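You operate a simulated robot arm through the tools that you are given. There is no shell and no other tool. Be economical: measure what you need, move in short steps, check, and stop when the job is done.

The job below is to be done with a simulated robot arm. You get a single attempt, and the scene is never put back.

JOB
Take the drain jar and put it on top of the teal tall box.

It is judged by the outcome, as a careful person would: the job done as asked, and still so three seconds after it is handed in. It fails if anything else is knocked over, pushed out of place, dropped, spilled or broken.

ROBOT AND FRAMES
A 6-joint arm with a two-finger parallel gripper, fixed in place. Base frame: the origin is at the foot of the arm, x ahead of it, y to its left, z up; the work surface is at about z = 0. Readings come in mm, rad, newtons and seconds.
With the tool pointing down near the work surface it reaches from about 140 to 580 mm from the base axis. Its first joint turns from -1.152 to 1.152 rad. Payload 2.1 kg.
Tool frame: the origin (TCP) lies between the finger pads and is the grasp point; the fingertips stand 30 mm ahead of it; z points along the fingers, y is the line along which they close. Largest opening 94 mm; finger width 28, thickness 10; the body of the gripper, 50 by 96 mm, starts 55 mm behind the TCP.
Orientation is told as [roll, pitch, yaw] about the base's x, y, z axes, in that order, counted from this pose: with the fingers straight down and closing along the base's y, the tool's x points along the base's -x, its y along +y and its z along -z.

CONTROLS
- The arm moves only by the tool nudge_tool. Its argument "rows" is a list that holds one entry, the list of rows, each a list of 7 numbers: the shift along the tool's x, y, z in units of 400 mm (1.0 is 400 mm), then the turn, a rotation vector about the tool's x, y, z in units of 45 degrees (1.0 is 45 degrees), then the gripper command, from -1 (shut) to 1 (fully open), values between in proportion. In form: [[[tx, ty, tz, ax, ay, az, jaw], ...]]. A call has 1 to 20 rows; each row is the pose to reach, as a shift and turn from the pose commanded when the call began, along the tool's axes at that moment. A call with a number of a shift or a turn outside -1 to 1 is refused whole. Each row takes 0.2 s and may step no farther than 50 mm and 0.15 rad from the row before; otherwise, or with a gripper value out of range, the whole call is refused. Where a pose cannot be reached the arm comes as near as it can. A force on the tool above 40 N (or 10 N above the force at the start of the call, whichever is more), or a blocked arm, ends the call early, and 0.2 s more pass. Each finger travels about 72 mm/s and halts on what it meets, pressing with about 24 N; the grip force reading is that of the motor and also rises with nothing between the fingers. The clock runs only during rows and for 0.2 s after the last one: add rows that repeat a pose to give the fingers time. The reply holds the time, the measured pose of the TCP, the force on the tool along the base axes, the opening and the grip force, in the units named above and with some noise, and new pictures: "pictures" is both (left out), scene, wrist or none.
- Cameras (640 x 400 px; columns grow to the right, rows downward): "scene" is fixed at [30.2, -351.2, 495.7]; the picture's right is [0.95, -0.33, 0.00], its down [-0.15, -0.42, -0.89] and it looks along [0.29, 0.85, -0.45] (base axes); focal length 313 px, centre (320, 200). "wrist" rides on the gripper at [76, 14, -102] in the tool frame; the picture's right is [-0.18, 0.98, 0.00], its down [-0.75, -0.14, -0.64] and it looks along [-0.63, -0.12, 0.77] (tool axes); focal length 243 px, centre (320, 200). There is no depth. A picture from a camera that has moved, and an enlarged one, comes with that camera's place and axes in the base frame and with its lens.
- enlarge(camera, box): a new picture of the part [left, top, right, bottom] of that camera's present view, enlarged. It takes no simulated time.
- finish_job(): hands the job in; it is judged then, once.

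Work in short steps. Places have to be worked out from the pictures, the camera data and where the tool is seen: move nearer, look again, correct. Check each grasp and each placing, and mend what went wrong. You have 90 turns and 170 pictures in all, those below and enlarged ones among them. Open the gripper and draw the arm clear of the work before you hand the job in, unless the task says otherwise; then end with one line.

The tools are called after "Call:" as name(argument=value, ...) on one line, values as JSON. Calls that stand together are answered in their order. nudge_tool: Moves the arm, as the interface text tells. Its arguments: {"type":"object","properties":{"rows":{"type":"array"},"pictures":{"type":"string","enum":["both","scene","wrist","none"]}},"required":["rows"]} The other tools are called the same way: enlarge (camera, box) takes an enlarged picture of a part of a camera's view; finish_job () hands the job in.

At the start:

```text
time_s: 0.0
eef_pos: [209.9, 208.1, 358.3]
ee_rot: [0.0, 0.002, 0.001]
contact_force: [-0.3, 0.2, 1.0]
width: 93.8
grip_force: 0.0
```

scene: 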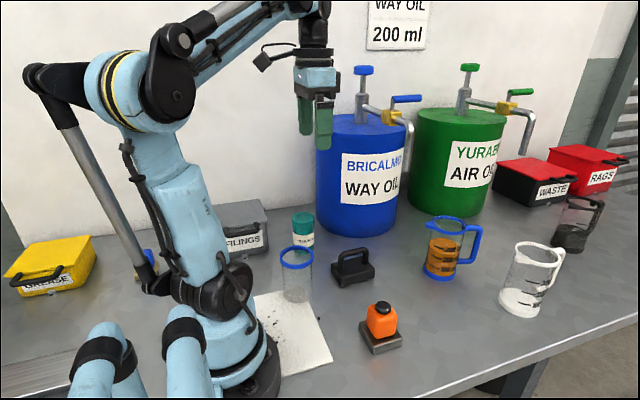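
wrist: 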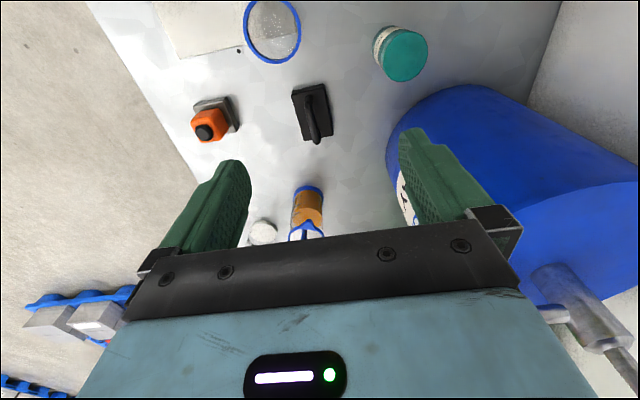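

I start by enlarging the scene's middle to identify the drain jar and the teal tall box.

Call:
enlarge(camera="scene", box=[210, 190, 410, 370])

Call:
enlarge(camera="wrist", box=[160, 0, 460, 180])

Call:
enlarge(camera="scene", box=[400, 130, 640, 330])

Call:
enlarge(camera="scene", box=[0, 180, 280, 400])

```text
2.22 times, centred on (310, 280) of scene
camera zoom: at [30.2, -351.2, 495.7], right [0.95, -0.33, 0.0], down [-0.15, -0.42, -0.89], along [0.29, 0.85, -0.45], focal length 695 px, centre (342, 22)
```

zoom: 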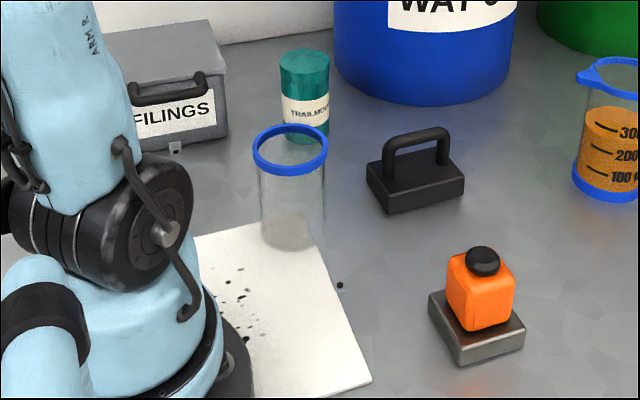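

```text
2.13 times, centred on (310, 90) of wrist
camera zoom: at [134.0, 221.0, 459.9], right [0.18, 0.98, 0.0], down [0.75, -0.14, 0.64], along [0.63, -0.12, -0.77], focal length 518 px, centre (341, 435)
```

zoom: 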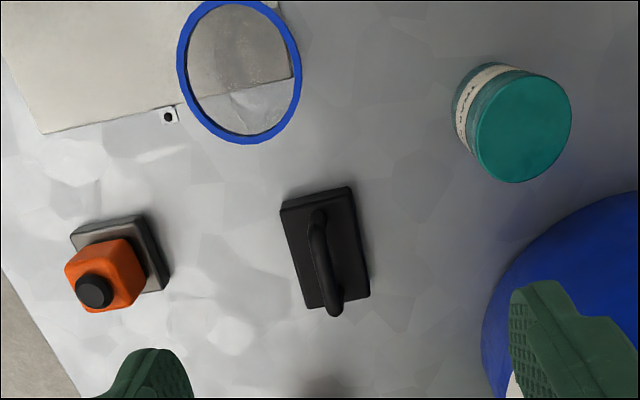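

```text
2.00 times, centred on (520, 230) of scene
camera zoom: at [30.2, -351.2, 495.7], right [0.95, -0.33, 0.0], down [-0.15, -0.42, -0.89], along [0.29, 0.85, -0.45], focal length 626 px, centre (-80, 140)
```

zoom: 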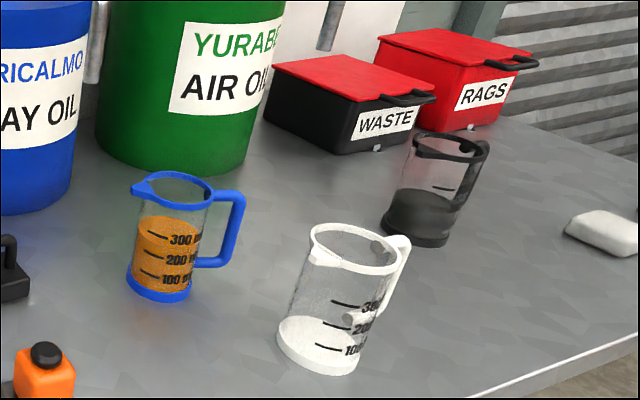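

```text
1.82 times, centred on (140, 290) of scene
camera zoom: at [30.2, -351.2, 495.7], right [0.95, -0.33, 0.0], down [-0.15, -0.42, -0.89], along [0.29, 0.85, -0.45], focal length 569 px, centre (647, 36)
```

zoom: 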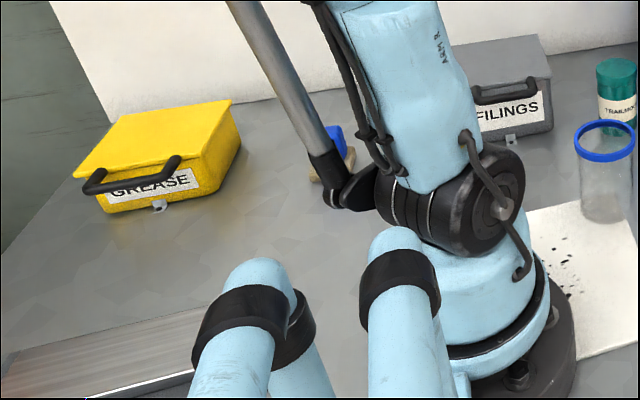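

The drain jar is the clear blue-rimmed jar on the pad, at about (153,159), rim z≈100. The only teal tall object is the tin at about (213,317), top z≈98. I move above the jar with the gripper open.

Call:
nudge_tool(rows=[[[0.024, -0.02, 0.074, 0, 0, 0, 1], [0.048, -0.041, 0.148, 0, 0, 0, 1], [0.071, -0.061, 0.222, 0, 0, 0, 1], [0.095, -0.082, 0.297, 0, 0, 0, 1], [0.119, -0.102, 0.371, 0, 0, 0, 1], [0.1425, -0.1225, 0.445, 0, 0, 0, 1], [0.1425, -0.1225, 0.445, 0, 0, 0, 1]]])

```text
time_s: 1.6
eef_pos: [152.9, 158.0, 179.7]
ee_rot: [0.0, 0.0, 0.0]
contact_force: [-0.9, 1.1, 0.7]
width: 93.9
grip_force: 0.0
camera wrist: at [76.0, 172.4, 282.2], right [0.18, 0.98, 0.0], down [0.75, -0.14, 0.64], along [0.63, -0.12, -0.77], focal length 243 px, centre (320, 200)
```

scene: 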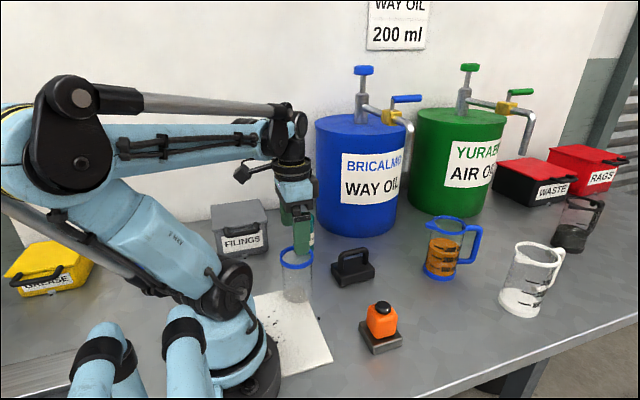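
wrist: 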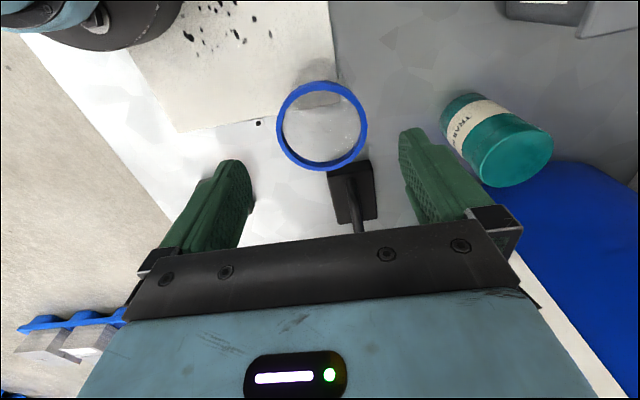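

Wrist view puts the rim centre at (153,159), width ~71 mm, fitting the 94 mm opening. I descend to z≈75 with a 1 mm y fix, jaw still open.

Call:
nudge_tool(rows=[[[0, 0.003, 0.05, 0, 0, 0, 1], [0, 0.003, 0.1, 0, 0, 0, 1], [0, 0.003, 0.15, 0, 0, 0, 1], [0, 0.003, 0.2, 0, 0, 0, 1], [0, 0.003, 0.235, 0, 0, 0, 1], [0, 0.003, 0.262, 0, 0, 0, 1], [0, 0.003, 0.262, 0, 0, 0, 1]]])

Call:
enlarge(camera="scene", box=[230, 200, 370, 320])

```text
time_s: 3.2
eef_pos: [153.0, 159.9, 73.3]
ee_rot: [0.001, -0.001, -0.001]
contact_force: [-0.4, 0.4, -0.8]
width: 94.0
grip_force: 0.1
camera wrist: at [76.9, 172.7, 176.5], right [0.18, 0.98, 0.0], down [0.75, -0.14, 0.64], along [0.63, -0.12, -0.77], focal length 243 px, centre (320, 200)
```

scene: 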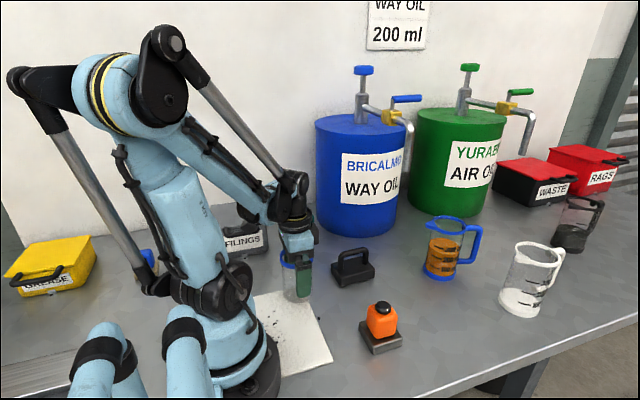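
wrist: 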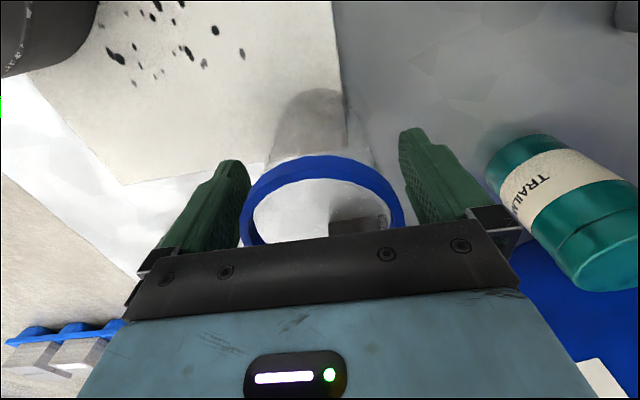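

```text
3.33 times, centred on (300, 260) of scene
camera zoom: at [30.2, -351.2, 495.7], right [0.95, -0.33, 0.0], down [-0.15, -0.42, -0.89], along [0.29, 0.85, -0.45], focal length 1043 px, centre (387, 0)
```

zoom: 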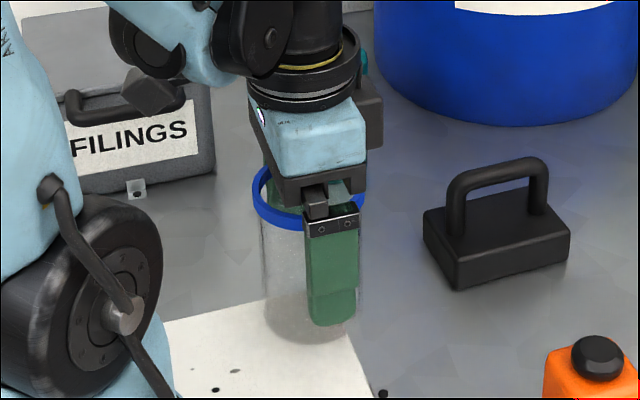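

The fingers straddle the jar evenly. I close the jaw and hold for the fingers to settle.

Call:
nudge_tool(rows=[[[0, 0, 0, 0, 0, 0, 0.6], [0, 0, 0, 0, 0, 0, 0.4], [0, 0, 0, 0, 0, 0, 0.2], [0, 0, 0, 0, 0, 0, -0.2], [0, 0, 0, 0, 0, 0, -1], [0, 0, 0, 0, 0, 0, -1], [0, 0, 0, 0, 0, 0, -1]]])

Call:
enlarge(camera="scene", box=[230, 200, 370, 320])

```text
time_s: 4.8
eef_pos: [153.4, 159.7, 73.7]
ee_rot: [0.0, -0.001, 0.0]
contact_force: [-1.2, 0.4, 0.0]
width: 66.3
grip_force: 24.1
camera wrist: at [76.9, 172.8, 176.7], right [0.18, 0.98, 0.0], down [0.75, -0.14, 0.64], along [0.63, -0.12, -0.77], focal length 243 px, centre (320, 200)
```

scene: 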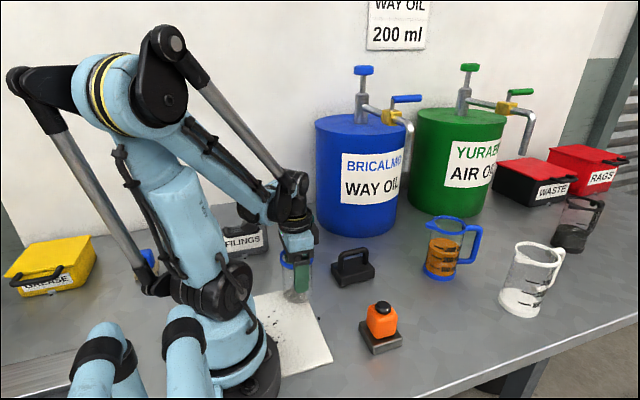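
wrist: 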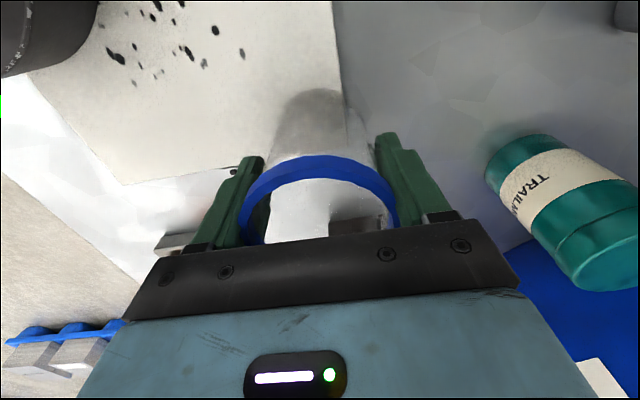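

```text
3.33 times, centred on (300, 260) of scene
camera zoom: at [30.2, -351.2, 495.7], right [0.95, -0.33, 0.0], down [-0.15, -0.42, -0.89], along [0.29, 0.85, -0.45], focal length 1043 px, centre (387, 0)
```

zoom: 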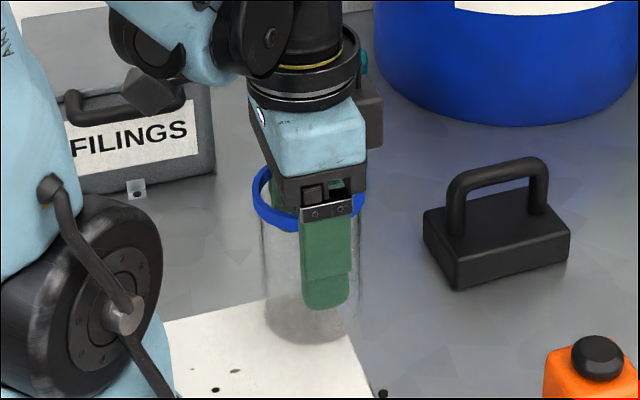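

Grip holds at 66 mm, 24 N. I lift straight up, slowly at first, keeping the jar upright.

Call:
nudge_tool(rows=[[[0, 0, -0.015, 0, 0, 0, -1], [0, 0, -0.04, 0, 0, 0, -1], [0, 0, -0.08, 0, 0, 0, -1], [0, 0, -0.13, 0, 0, 0, -1], [0, 0, -0.18, 0, 0, 0, -1], [0, 0, -0.23, 0, 0, 0, -1], [0, 0, -0.28, 0, 0, 0, -1], [0, 0, -0.33, 0, 0, 0, -1], [0, 0, -0.37, 0, 0, 0, -1], [0, 0, -0.4, 0, 0, 0, -1], [0, 0, -0.4, 0, 0, 0, -1]]])

Call:
enlarge(camera="scene", box=[220, 140, 380, 300])

```text
time_s: 7.2
eef_pos: [153.5, 159.9, 235.3]
ee_rot: [0.0, 0.0, 0.002]
contact_force: [0.0, -1.0, -0.2]
width: 65.9
grip_force: 24.2
camera wrist: at [77.1, 173.9, 337.7], right [0.18, 0.98, 0.0], down [0.75, -0.14, 0.64], along [0.63, -0.12, -0.77], focal length 243 px, centre (320, 200)
```

scene: 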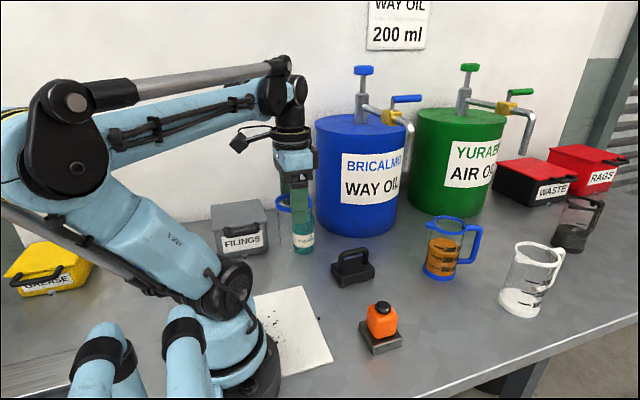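
wrist: 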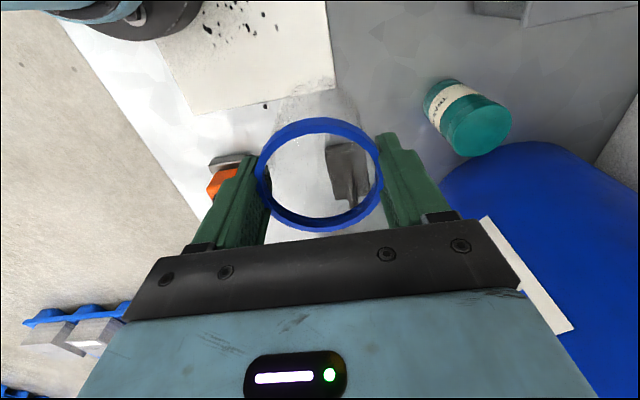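

```text
2.50 times, centred on (300, 220) of scene
camera zoom: at [30.2, -351.2, 495.7], right [0.95, -0.33, 0.0], down [-0.15, -0.42, -0.89], along [0.29, 0.85, -0.45], focal length 782 px, centre (370, 150)
```

zoom: 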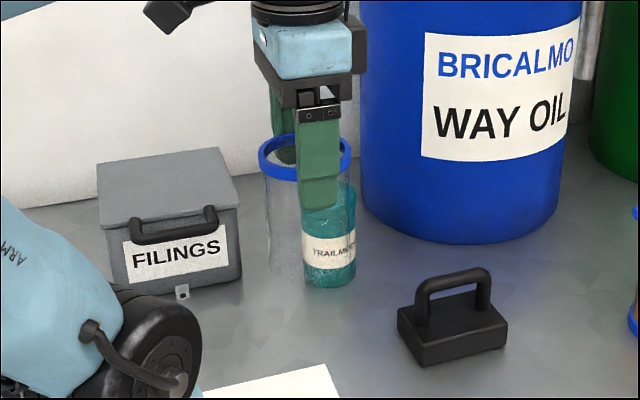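

The wrist view shows the rim now ~12 mm below the TCP where it was 26 mm above: the jar has slid in the grip. I lower it back toward the pad immediately and check whether it keeps slipping.

Call:
nudge_tool(rows=[[[0, 0, 0.04, 0, 0, 0, -1], [0, 0, 0.09, 0, 0, 0, -1], [0, 0, 0.14, 0, 0, 0, -1], [0, 0, 0.19, 0, 0, 0, -1], [0, 0, 0.23, 0, 0, 0, -1], [0, 0, 0.25, 0, 0, 0, -1]]])

Call:
enlarge(camera="scene", box=[230, 200, 370, 320])

```text
time_s: 8.6
eef_pos: [154.1, 160.3, 134.1]
ee_rot: [0.001, 0.001, -0.001]
contact_force: [-0.2, -0.6, -0.2]
width: 66.0
grip_force: 24.2
camera wrist: at [76.7, 173.4, 236.8], right [0.18, 0.98, 0.0], down [0.75, -0.14, 0.64], along [0.63, -0.12, -0.77], focal length 243 px, centre (320, 200)
```

scene: 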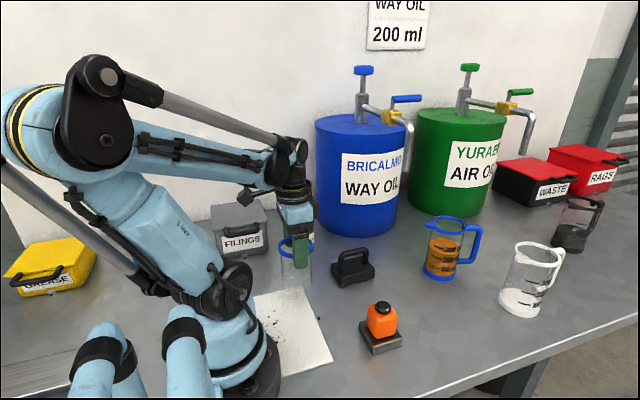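
wrist: 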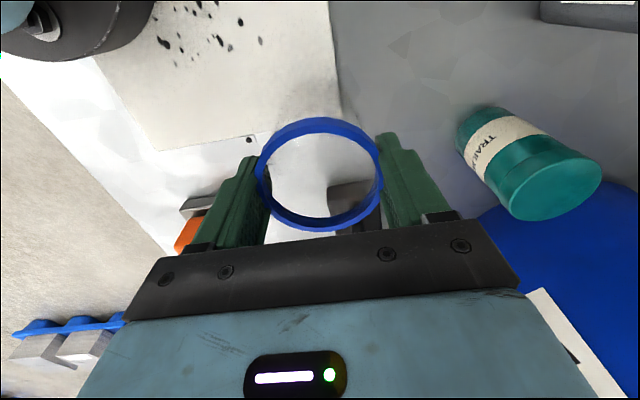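

```text
3.33 times, centred on (300, 260) of scene
camera zoom: at [30.2, -351.2, 495.7], right [0.95, -0.33, 0.0], down [-0.15, -0.42, -0.89], along [0.29, 0.85, -0.45], focal length 1043 px, centre (387, 0)
```

zoom: 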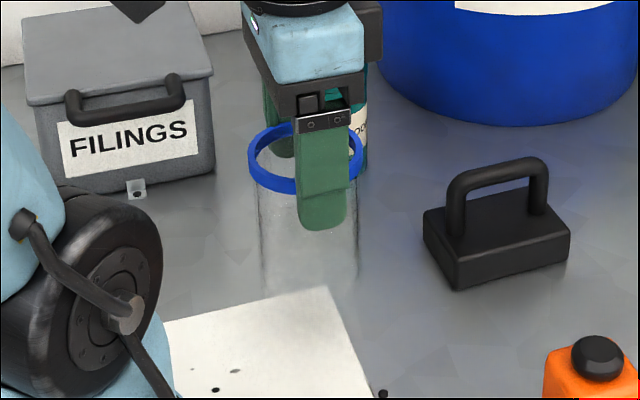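

The rim sits at the same place relative to the fingers: slip has stopped, with the jar apparently hanging by its rim on the finger step. Base is now ~111 mm below the TCP. I lift again gently to z≈270 and recheck.

Call:
nudge_tool(rows=[[[0, 0, -0.02, 0, 0, 0, -1], [0, 0, -0.05, 0, 0, 0, -1], [0, 0, -0.09, 0, 0, 0, -1], [0, 0, -0.13, 0, 0, 0, -1], [0, 0, -0.17, 0, 0, 0, -1], [0, 0, -0.21, 0, 0, 0, -1], [0, 0, -0.25, 0, 0, 0, -1], [0, 0, -0.29, 0, 0, 0, -1], [0, 0, -0.32, 0, 0, 0, -1], [0, 0, -0.34, 0, 0, 0, -1], [0, 0, -0.34, 0, 0, 0, -1]]])

Call:
enlarge(camera="scene", box=[220, 120, 380, 280])

```text
time_s: 11.0
eef_pos: [154.3, 160.0, 270.6]
ee_rot: [-0.001, 0.001, 0.001]
contact_force: [-0.3, 0.0, -1.2]
width: 66.1
grip_force: 24.1
camera wrist: at [77.4, 173.3, 373.2], right [0.18, 0.98, 0.0], down [0.75, -0.14, 0.64], along [0.63, -0.12, -0.77], focal length 243 px, centre (320, 200)
```

scene: 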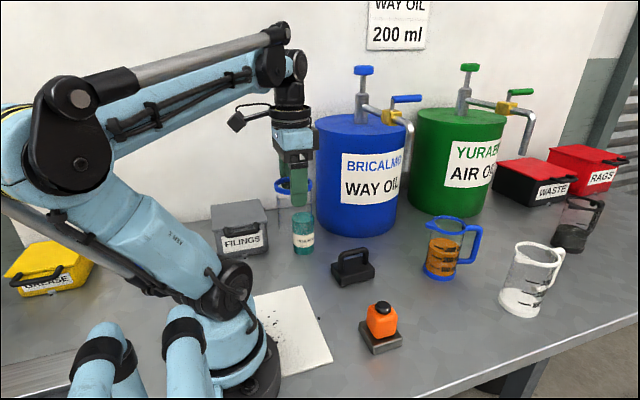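
wrist: 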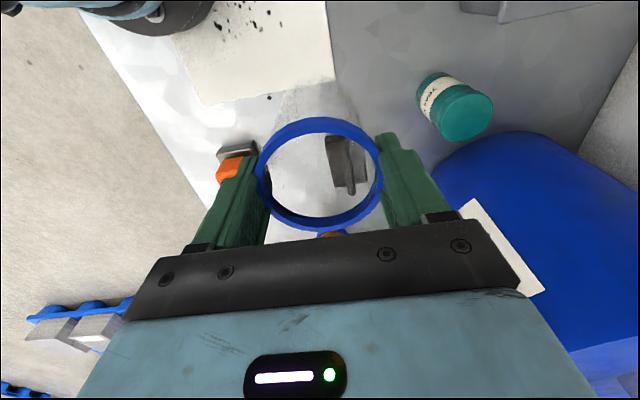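

```text
2.50 times, centred on (300, 200) of scene
camera zoom: at [30.2, -351.2, 495.7], right [0.95, -0.33, 0.0], down [-0.15, -0.42, -0.89], along [0.29, 0.85, -0.45], focal length 782 px, centre (370, 200)
```

zoom: 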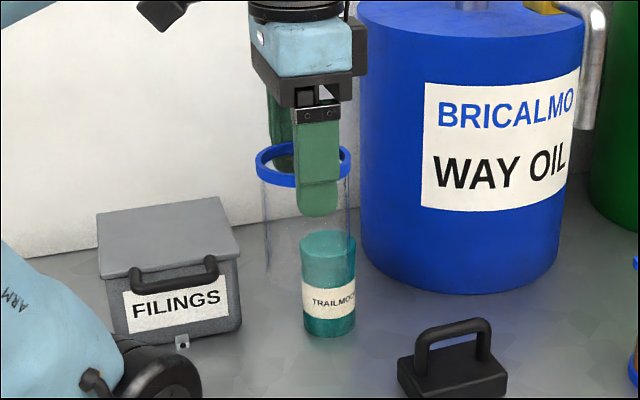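

The hold is steady at z≈270. I measure the tin more finely from both cameras before carrying the jar over it.

Call:
enlarge(camera="wrist", box=[400, 50, 520, 160])

Call:
enlarge(camera="scene", box=[270, 190, 340, 260])

```text
3.64 times, centred on (460, 105) of wrist
camera zoom: at [77.4, 173.3, 373.2], right [0.18, 0.98, 0.0], down [0.75, -0.14, 0.64], along [0.63, -0.12, -0.77], focal length 882 px, centre (-189, 546)
```

zoom: 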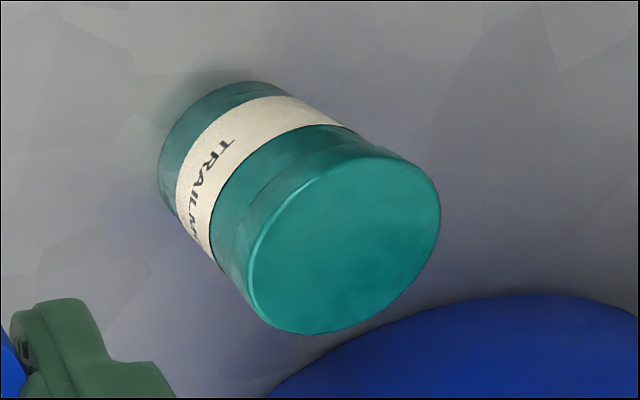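

```text
5.71 times, centred on (305, 225) of scene
camera zoom: at [30.2, -351.2, 495.7], right [0.95, -0.33, 0.0], down [-0.15, -0.42, -0.89], along [0.29, 0.85, -0.45], focal length 1788 px, centre (406, 57)
```

zoom: 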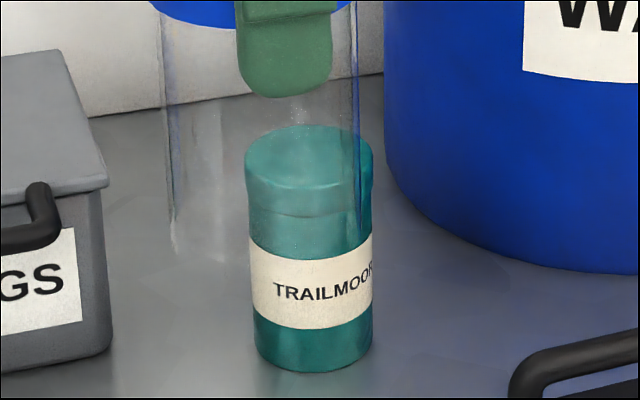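

Tin lid centre is at (212,317.5), top z≈100. I carry the jar sideways over it at the present height.

Call:
nudge_tool(rows=[[[-0.007, 0.018, 0, 0, 0, 0, -1], [-0.018, 0.05, 0, 0, 0, 0, -1], [-0.033, 0.09, 0, 0, 0, 0, -1], [-0.05, 0.135, 0, 0, 0, 0, -1], [-0.066, 0.18, 0, 0, 0, 0, -1], [-0.083, 0.225, 0, 0, 0, 0, -1], [-0.099, 0.27, 0, 0, 0, 0, -1], [-0.116, 0.315, 0, 0, 0, 0, -1], [-0.13, 0.355, 0, 0, 0, 0, -1], [-0.14, 0.382, 0, 0, 0, 0, -1], [-0.145, 0.394, 0, 0, 0, 0, -1], [-0.145, 0.394, 0, 0, 0, 0, -1]]])

Call:
enlarge(camera="scene", box=[240, 110, 380, 260])

Call:
enlarge(camera="wrist", box=[220, 60, 420, 240])

```text
time_s: 13.6
eef_pos: [212.9, 318.3, 269.9]
ee_rot: [-0.001, 0.002, 0.0]
contact_force: [-0.3, 0.7, -1.3]
width: 65.9
grip_force: 24.1
camera wrist: at [135.0, 330.8, 373.1], right [0.18, 0.98, 0.0], down [0.75, -0.14, 0.64], along [0.63, -0.12, -0.77], focal length 243 px, centre (320, 200)
```

scene: 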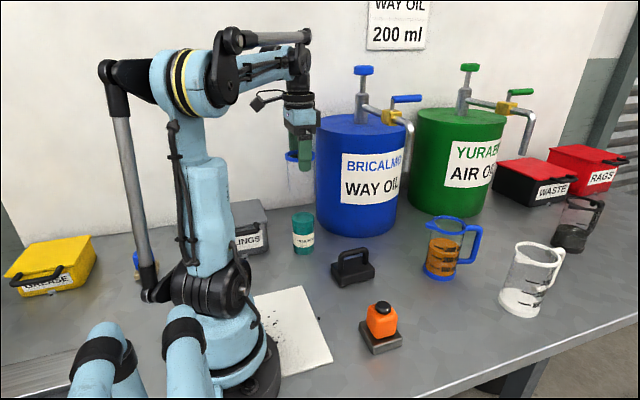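
wrist: 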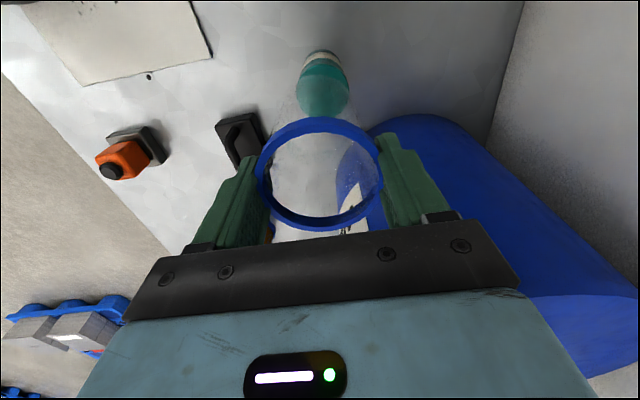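

```text
2.67 times, centred on (310, 185) of scene
camera zoom: at [30.2, -351.2, 495.7], right [0.95, -0.33, 0.0], down [-0.15, -0.42, -0.89], along [0.29, 0.85, -0.45], focal length 834 px, centre (347, 240)
```

zoom: 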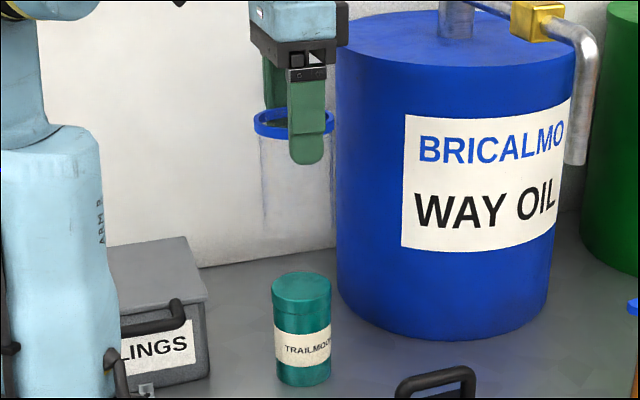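

```text
2.22 times, centred on (320, 150) of wrist
camera zoom: at [135.0, 330.8, 373.1], right [0.18, 0.98, 0.0], down [0.75, -0.14, 0.64], along [0.63, -0.12, -0.77], focal length 539 px, centre (320, 311)
```

zoom: 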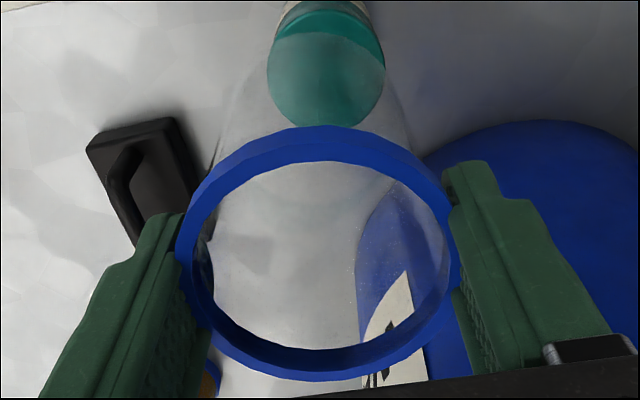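

Tin and jar axes agree within ~2 mm. I lower to TCP z≈225, base ~10–15 mm above the lid, then look.

Call:
nudge_tool(rows=[[[0, 0, 0.015, 0, 0, 0, -1], [0, 0, 0.04, 0, 0, 0, -1], [0, 0, 0.065, 0, 0, 0, -1], [0, 0, 0.09, 0, 0, 0, -1], [0, 0, 0.105, 0, 0, 0, -1], [0, 0, 0.11, 0, 0, 0, -1]]])

Call:
enlarge(camera="scene", box=[260, 150, 350, 260])

Call:
enlarge(camera="wrist", box=[220, 20, 420, 200])

```text
time_s: 15.0
eef_pos: [211.4, 316.7, 227.1]
ee_rot: [-0.001, 0.0, -0.001]
contact_force: [-0.2, 0.5, -0.9]
width: 66.0
grip_force: 24.1
camera wrist: at [134.9, 330.9, 329.0], right [0.18, 0.98, 0.0], down [0.75, -0.14, 0.64], along [0.63, -0.12, -0.77], focal length 243 px, centre (320, 200)
```

scene: 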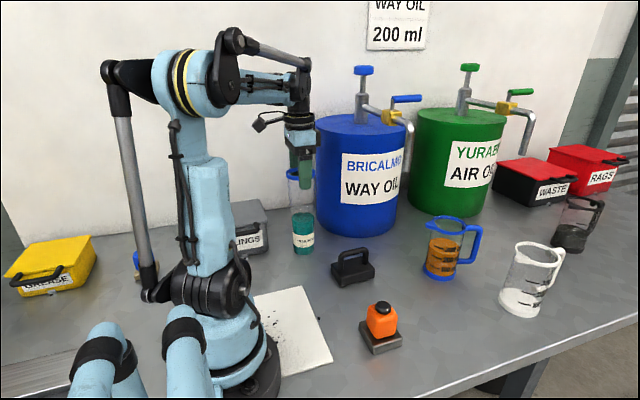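
wrist: 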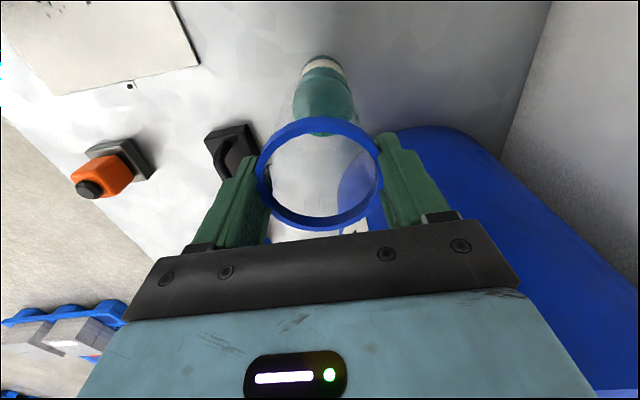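

```text
3.64 times, centred on (305, 205) of scene
camera zoom: at [30.2, -351.2, 495.7], right [0.95, -0.33, 0.0], down [-0.15, -0.42, -0.89], along [0.29, 0.85, -0.45], focal length 1138 px, centre (374, 182)
```

zoom: 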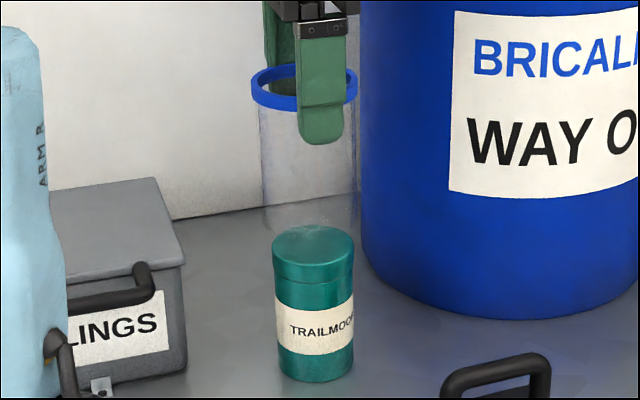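

```text
2.22 times, centred on (320, 110) of wrist
camera zoom: at [134.9, 330.9, 329.0], right [0.18, 0.98, 0.0], down [0.75, -0.14, 0.64], along [0.63, -0.12, -0.77], focal length 539 px, centre (320, 400)
```

zoom: 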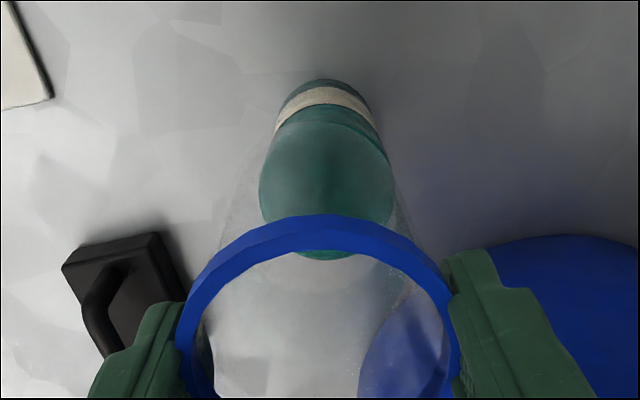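

Jar is ~2 mm left of the tin axis and its base is ~15 mm above the lid. I shift +1.5 mm in x and descend 12 mm slowly.

Call:
nudge_tool(rows=[[[-0.004, 0.001, 0.005, 0, 0, 0, -1], [-0.004, 0.001, 0.012, 0, 0, 0, -1], [-0.004, 0.001, 0.019, 0, 0, 0, -1], [-0.004, 0.001, 0.025, 0, 0, 0, -1], [-0.004, 0.001, 0.03, 0, 0, 0, -1], [-0.004, 0.001, 0.03, 0, 0, 0, -1]]], pictures="none")

Call:
enlarge(camera="scene", box=[260, 150, 350, 260])

```text
time_s: 16.4
eef_pos: [213.6, 317.2, 214.0]
ee_rot: [0.0, 0.002, 0.0]
contact_force: [0.1, 0.4, -0.5]
width: 65.8
grip_force: 24.2
```

```text
3.64 times, centred on (305, 205) of scene
camera zoom: at [30.2, -351.2, 495.7], right [0.95, -0.33, 0.0], down [-0.15, -0.42, -0.89], along [0.29, 0.85, -0.45], focal length 1138 px, centre (374, 182)
```

zoom: 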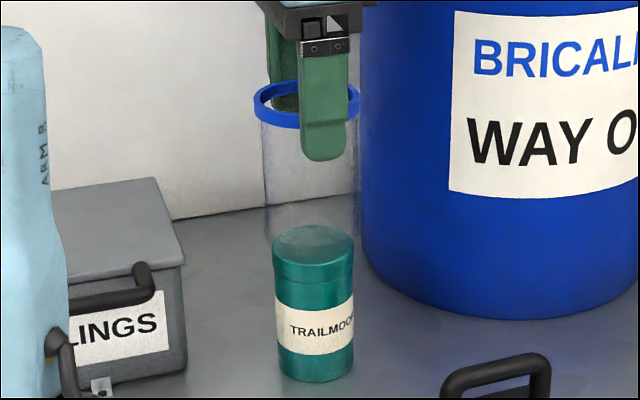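

No contact yet; the base is still slightly above the lid. I keep lowering in ~1 mm rows, watching the force.

Call:
nudge_tool(rows=[[[0, 0, 0.003, 0, 0, 0, -1], [0, 0, 0.006, 0, 0, 0, -1], [0, 0, 0.009, 0, 0, 0, -1], [0, 0, 0.012, 0, 0, 0, -1], [0, 0, 0.015, 0, 0, 0, -1], [0, 0, 0.015, 0, 0, 0, -1]]], pictures="none")

Call:
enlarge(camera="scene", box=[260, 150, 350, 260])

```text
time_s: 17.8
eef_pos: [213.5, 317.7, 209.4]
ee_rot: [0.0, 0.0, 0.0]
contact_force: [0.4, -0.5, 0.0]
width: 65.9
grip_force: 23.5
```

```text
3.64 times, centred on (305, 205) of scene
camera zoom: at [30.2, -351.2, 495.7], right [0.95, -0.33, 0.0], down [-0.15, -0.42, -0.89], along [0.29, 0.85, -0.45], focal length 1138 px, centre (374, 182)
```

zoom: 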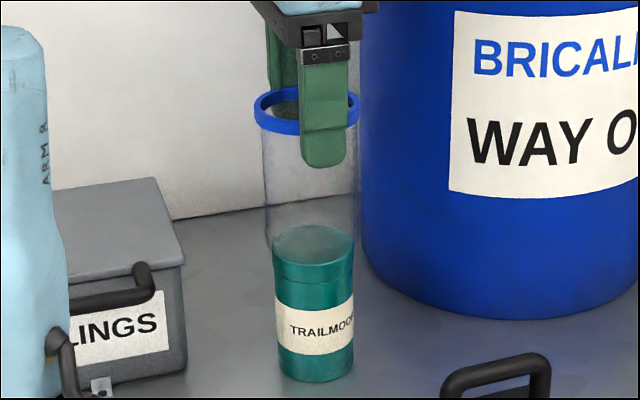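

Rim reads z≈204, so the base should be ~4 mm above the lid. I continue down in 1 mm rows.

Call:
nudge_tool(rows=[[[0, 0, 0.0025, 0, 0, 0, -1], [0, 0, 0.005, 0, 0, 0, -1], [0, 0, 0.0075, 0, 0, 0, -1], [0, 0, 0.01, 0, 0, 0, -1], [0, 0, 0.01, 0, 0, 0, -1]]], pictures="none")

Call:
enlarge(camera="scene", box=[260, 150, 350, 260])

```text
time_s: 19.0
eef_pos: [212.8, 318.3, 204.1]
ee_rot: [0.0, 0.0, 0.0]
contact_force: [0.4, 0.1, -0.6]
width: 65.6
grip_force: 24.3
```

```text
3.64 times, centred on (305, 205) of scene
camera zoom: at [30.2, -351.2, 495.7], right [0.95, -0.33, 0.0], down [-0.15, -0.42, -0.89], along [0.29, 0.85, -0.45], focal length 1138 px, centre (374, 182)
```

zoom: 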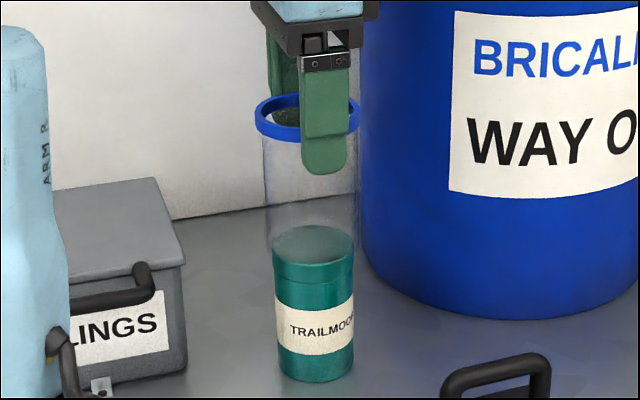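

Still no clear contact. I zoom closely on the gap between jar base and lid.

Call:
enlarge(camera="scene", box=[280, 190, 330, 235])

Call:
enlarge(camera="wrist", box=[240, 30, 400, 240])

```text
8.89 times, centred on (305, 212) of scene
camera zoom: at [30.2, -351.2, 495.7], right [0.95, -0.33, 0.0], down [-0.15, -0.42, -0.89], along [0.29, 0.85, -0.45], focal length 2781 px, centre (453, 89)
```

zoom: 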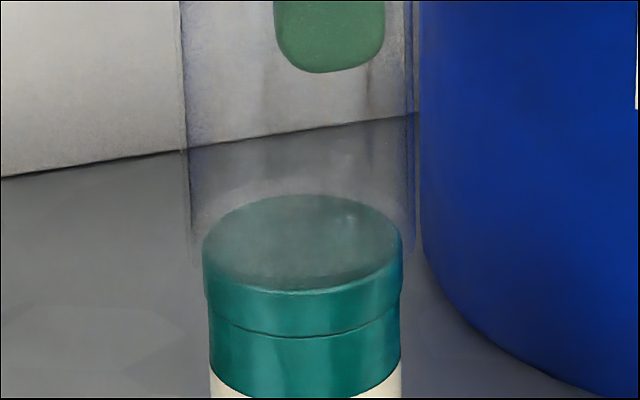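

```text
1.90 times, centred on (320, 135) of wrist
camera zoom: at [136.6, 331.3, 307.4], right [0.18, 0.98, 0.0], down [0.75, -0.14, 0.64], along [0.63, -0.12, -0.77], focal length 462 px, centre (320, 324)
```

zoom: 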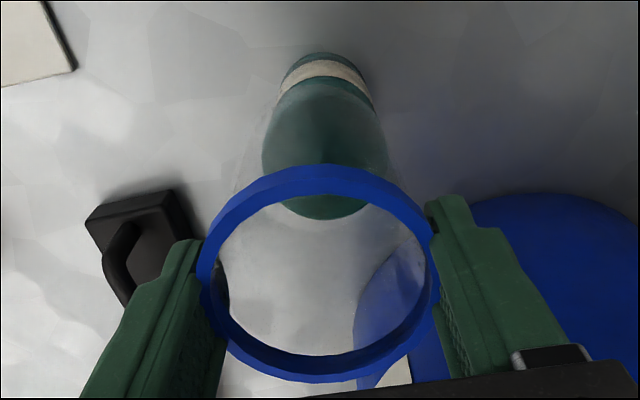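

The jar's edges end at about the lid's mid row and the axes coincide, so it's at or near contact. I lower 2.5 mm more and see whether the rim moves relative to the fingers.

Call:
nudge_tool(rows=[[[0, 0, 0.002, 0, 0, 0, -1], [0, 0, 0.004, 0, 0, 0, -1], [0, 0, 0.006, 0, 0, 0, -1], [0, 0, 0.006, 0, 0, 0, -1]]], pictures="none")

Call:
enlarge(camera="scene", box=[280, 190, 330, 235])

Call:
enlarge(camera="wrist", box=[240, 30, 400, 240])

```text
time_s: 20.0
eef_pos: [212.8, 318.9, 203.3]
ee_rot: [0.001, 0.0, 0.001]
contact_force: [0.0, 2.0, 20.7]
width: 65.7
grip_force: 24.3
```

```text
8.89 times, centred on (305, 212) of scene
camera zoom: at [30.2, -351.3, 495.7], right [0.95, -0.33, 0.0], down [-0.15, -0.42, -0.89], along [0.29, 0.85, -0.45], focal length 2781 px, centre (453, 89)
```

zoom: 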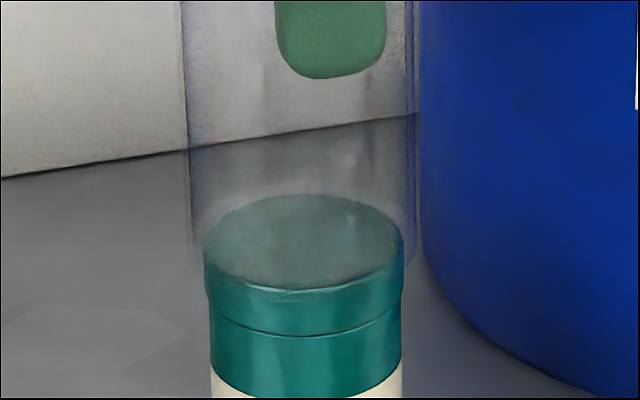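

```text
1.90 times, centred on (320, 135) of wrist
camera zoom: at [137.1, 331.6, 305.5], right [0.18, 0.98, 0.0], down [0.75, -0.14, 0.64], along [0.63, -0.12, -0.77], focal length 462 px, centre (320, 324)
```

zoom: 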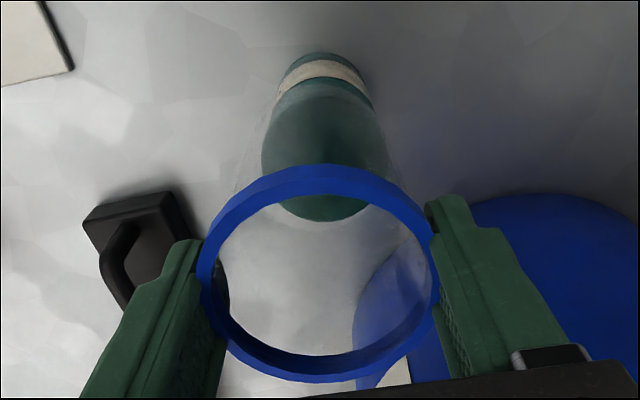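

Contact: 20.7 N upward, jar seated on the lid. I back off ~1.4 mm to relieve the preload, check, then open.

Call:
nudge_tool(rows=[[[0, 0, -0.002, 0, 0, 0, -1], [0, 0, -0.0035, 0, 0, 0, -1], [0, 0, -0.0035, 0, 0, 0, -1]]], pictures="none")

```text
time_s: 20.8
eef_pos: [213.6, 317.8, 204.5]
ee_rot: [0.0, 0.0, 0.0]
contact_force: [0.2, -0.1, 0.1]
width: 65.8
grip_force: 23.3
```

Force is back near zero, so the jar is just touching the lid. I open the fingers in slow steps.

Call:
nudge_tool(rows=[[[0, 0, 0.001, 0, 0, 0, 0.4], [0, 0, 0.001, 0, 0, 0, 0.42], [0, 0, 0.001, 0, 0, 0, 0.45], [0, 0, 0.001, 0, 0, 0, 0.5], [0, 0, 0.001, 0, 0, 0, 0.6], [0, 0, 0.001, 0, 0, 0, 0.8], [0, 0, 0.001, 0, 0, 0, 1], [0, 0, 0.001, 0, 0, 0, 1]]])

Call:
enlarge(camera="scene", box=[260, 150, 350, 260])

```text
time_s: 22.6
eef_pos: [213.3, 317.6, 204.1]
ee_rot: [-0.001, -0.001, 0.0]
contact_force: [-0.2, -0.3, -0.5]
width: 94.3
grip_force: 0.0
camera wrist: at [136.7, 330.9, 306.1], right [0.18, 0.98, 0.0], down [0.75, -0.14, 0.64], along [0.63, -0.12, -0.77], focal length 243 px, centre (320, 200)
```

scene: 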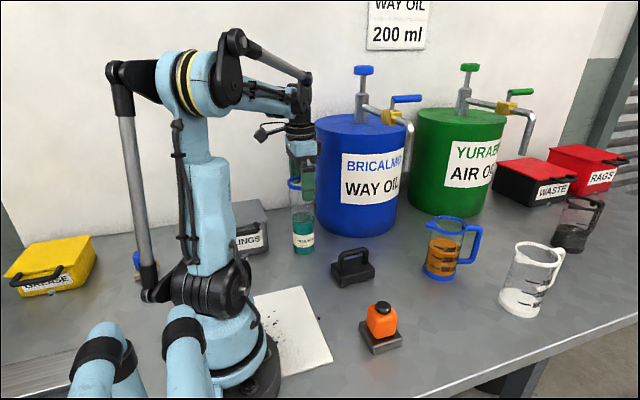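
wrist: 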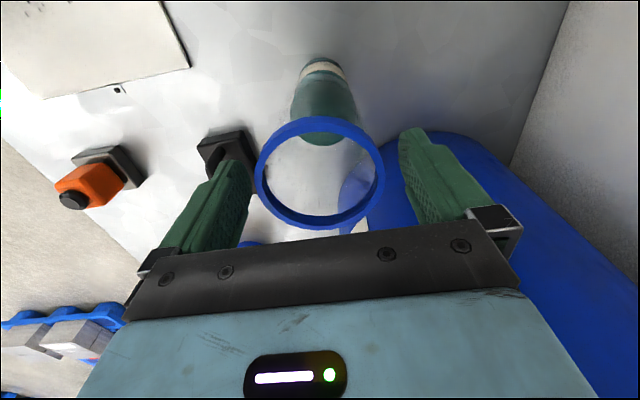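

```text
3.64 times, centred on (305, 205) of scene
camera zoom: at [30.2, -351.2, 495.7], right [0.95, -0.33, 0.0], down [-0.15, -0.42, -0.89], along [0.29, 0.85, -0.45], focal length 1138 px, centre (374, 182)
```

zoom: 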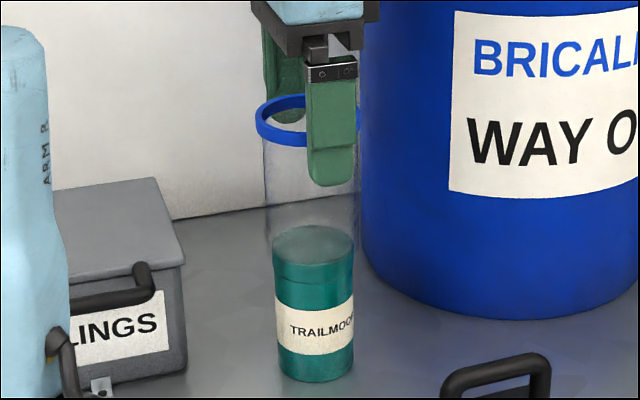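

The jar stands upright on the tin and the fingers are clear on both sides. I withdraw straight up.

Call:
nudge_tool(rows=[[[0, 0, -0.02, 0, 0, 0, 1], [0, 0, -0.05, 0, 0, 0, 1], [0, 0, -0.09, 0, 0, 0, 1], [0, 0, -0.14, 0, 0, 0, 1], [0, 0, -0.2, 0, 0, 0, 1], [0, 0, -0.26, 0, 0, 0, 1], [0, 0, -0.32, 0, 0, 0, 1], [0, 0, -0.35, 0, 0, 0, 1], [0, 0, -0.35, 0, 0, 0, 1]]])

Call:
enlarge(camera="scene", box=[240, 130, 370, 270])

```text
time_s: 24.6
eef_pos: [213.9, 317.8, 341.9]
ee_rot: [0.0, -0.001, -0.001]
contact_force: [-0.2, -0.4, -0.1]
width: 94.0
grip_force: 0.0
camera wrist: at [137.5, 331.1, 445.6], right [0.18, 0.98, 0.0], down [0.75, -0.14, 0.64], along [0.63, -0.12, -0.77], focal length 243 px, centre (320, 200)
```

scene: 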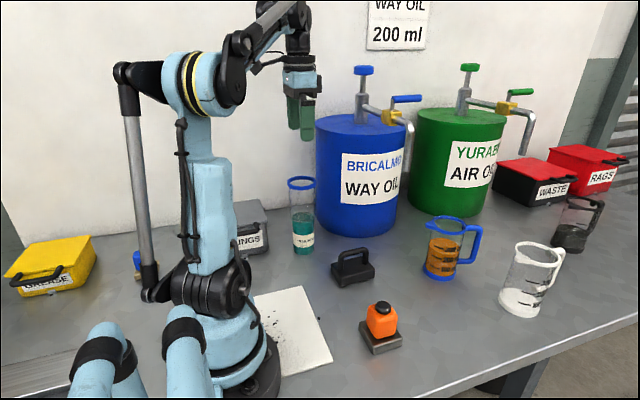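
wrist: 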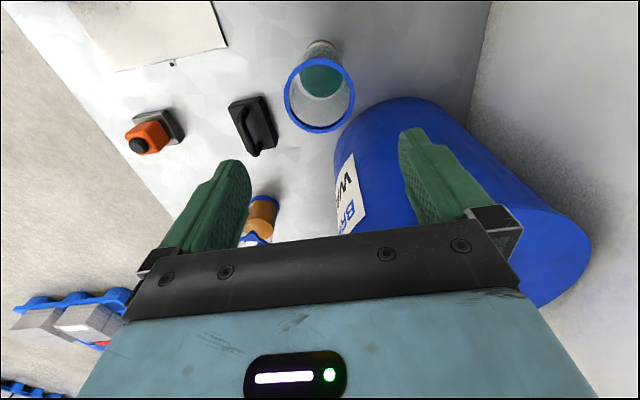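

```text
2.86 times, centred on (305, 200) of scene
camera zoom: at [30.2, -351.2, 495.7], right [0.95, -0.33, 0.0], down [-0.15, -0.42, -0.89], along [0.29, 0.85, -0.45], focal length 894 px, centre (363, 200)
```

zoom: 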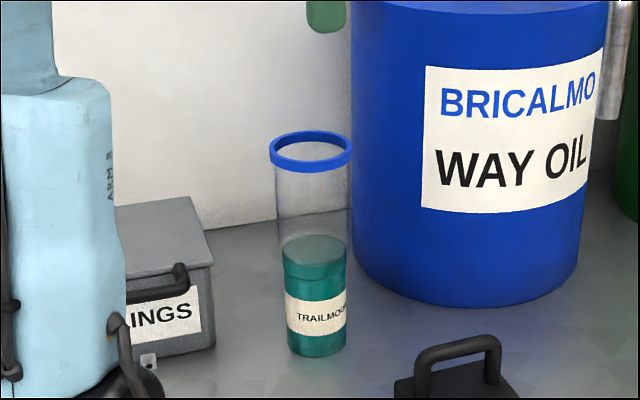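

The jar stands upright and centred on the teal tin. The arm is clear and nothing else has moved, so I hand it in.

Call:
finish_job()

```text
The job is handed in.
```

I put the drain jar upright on top of the teal tall box (the round teal tin, the only teal object here), with the gripper open, the arm drawn clear and nothing else disturbed; the jar slid about 37 mm in the grip on the first lift but held after that.
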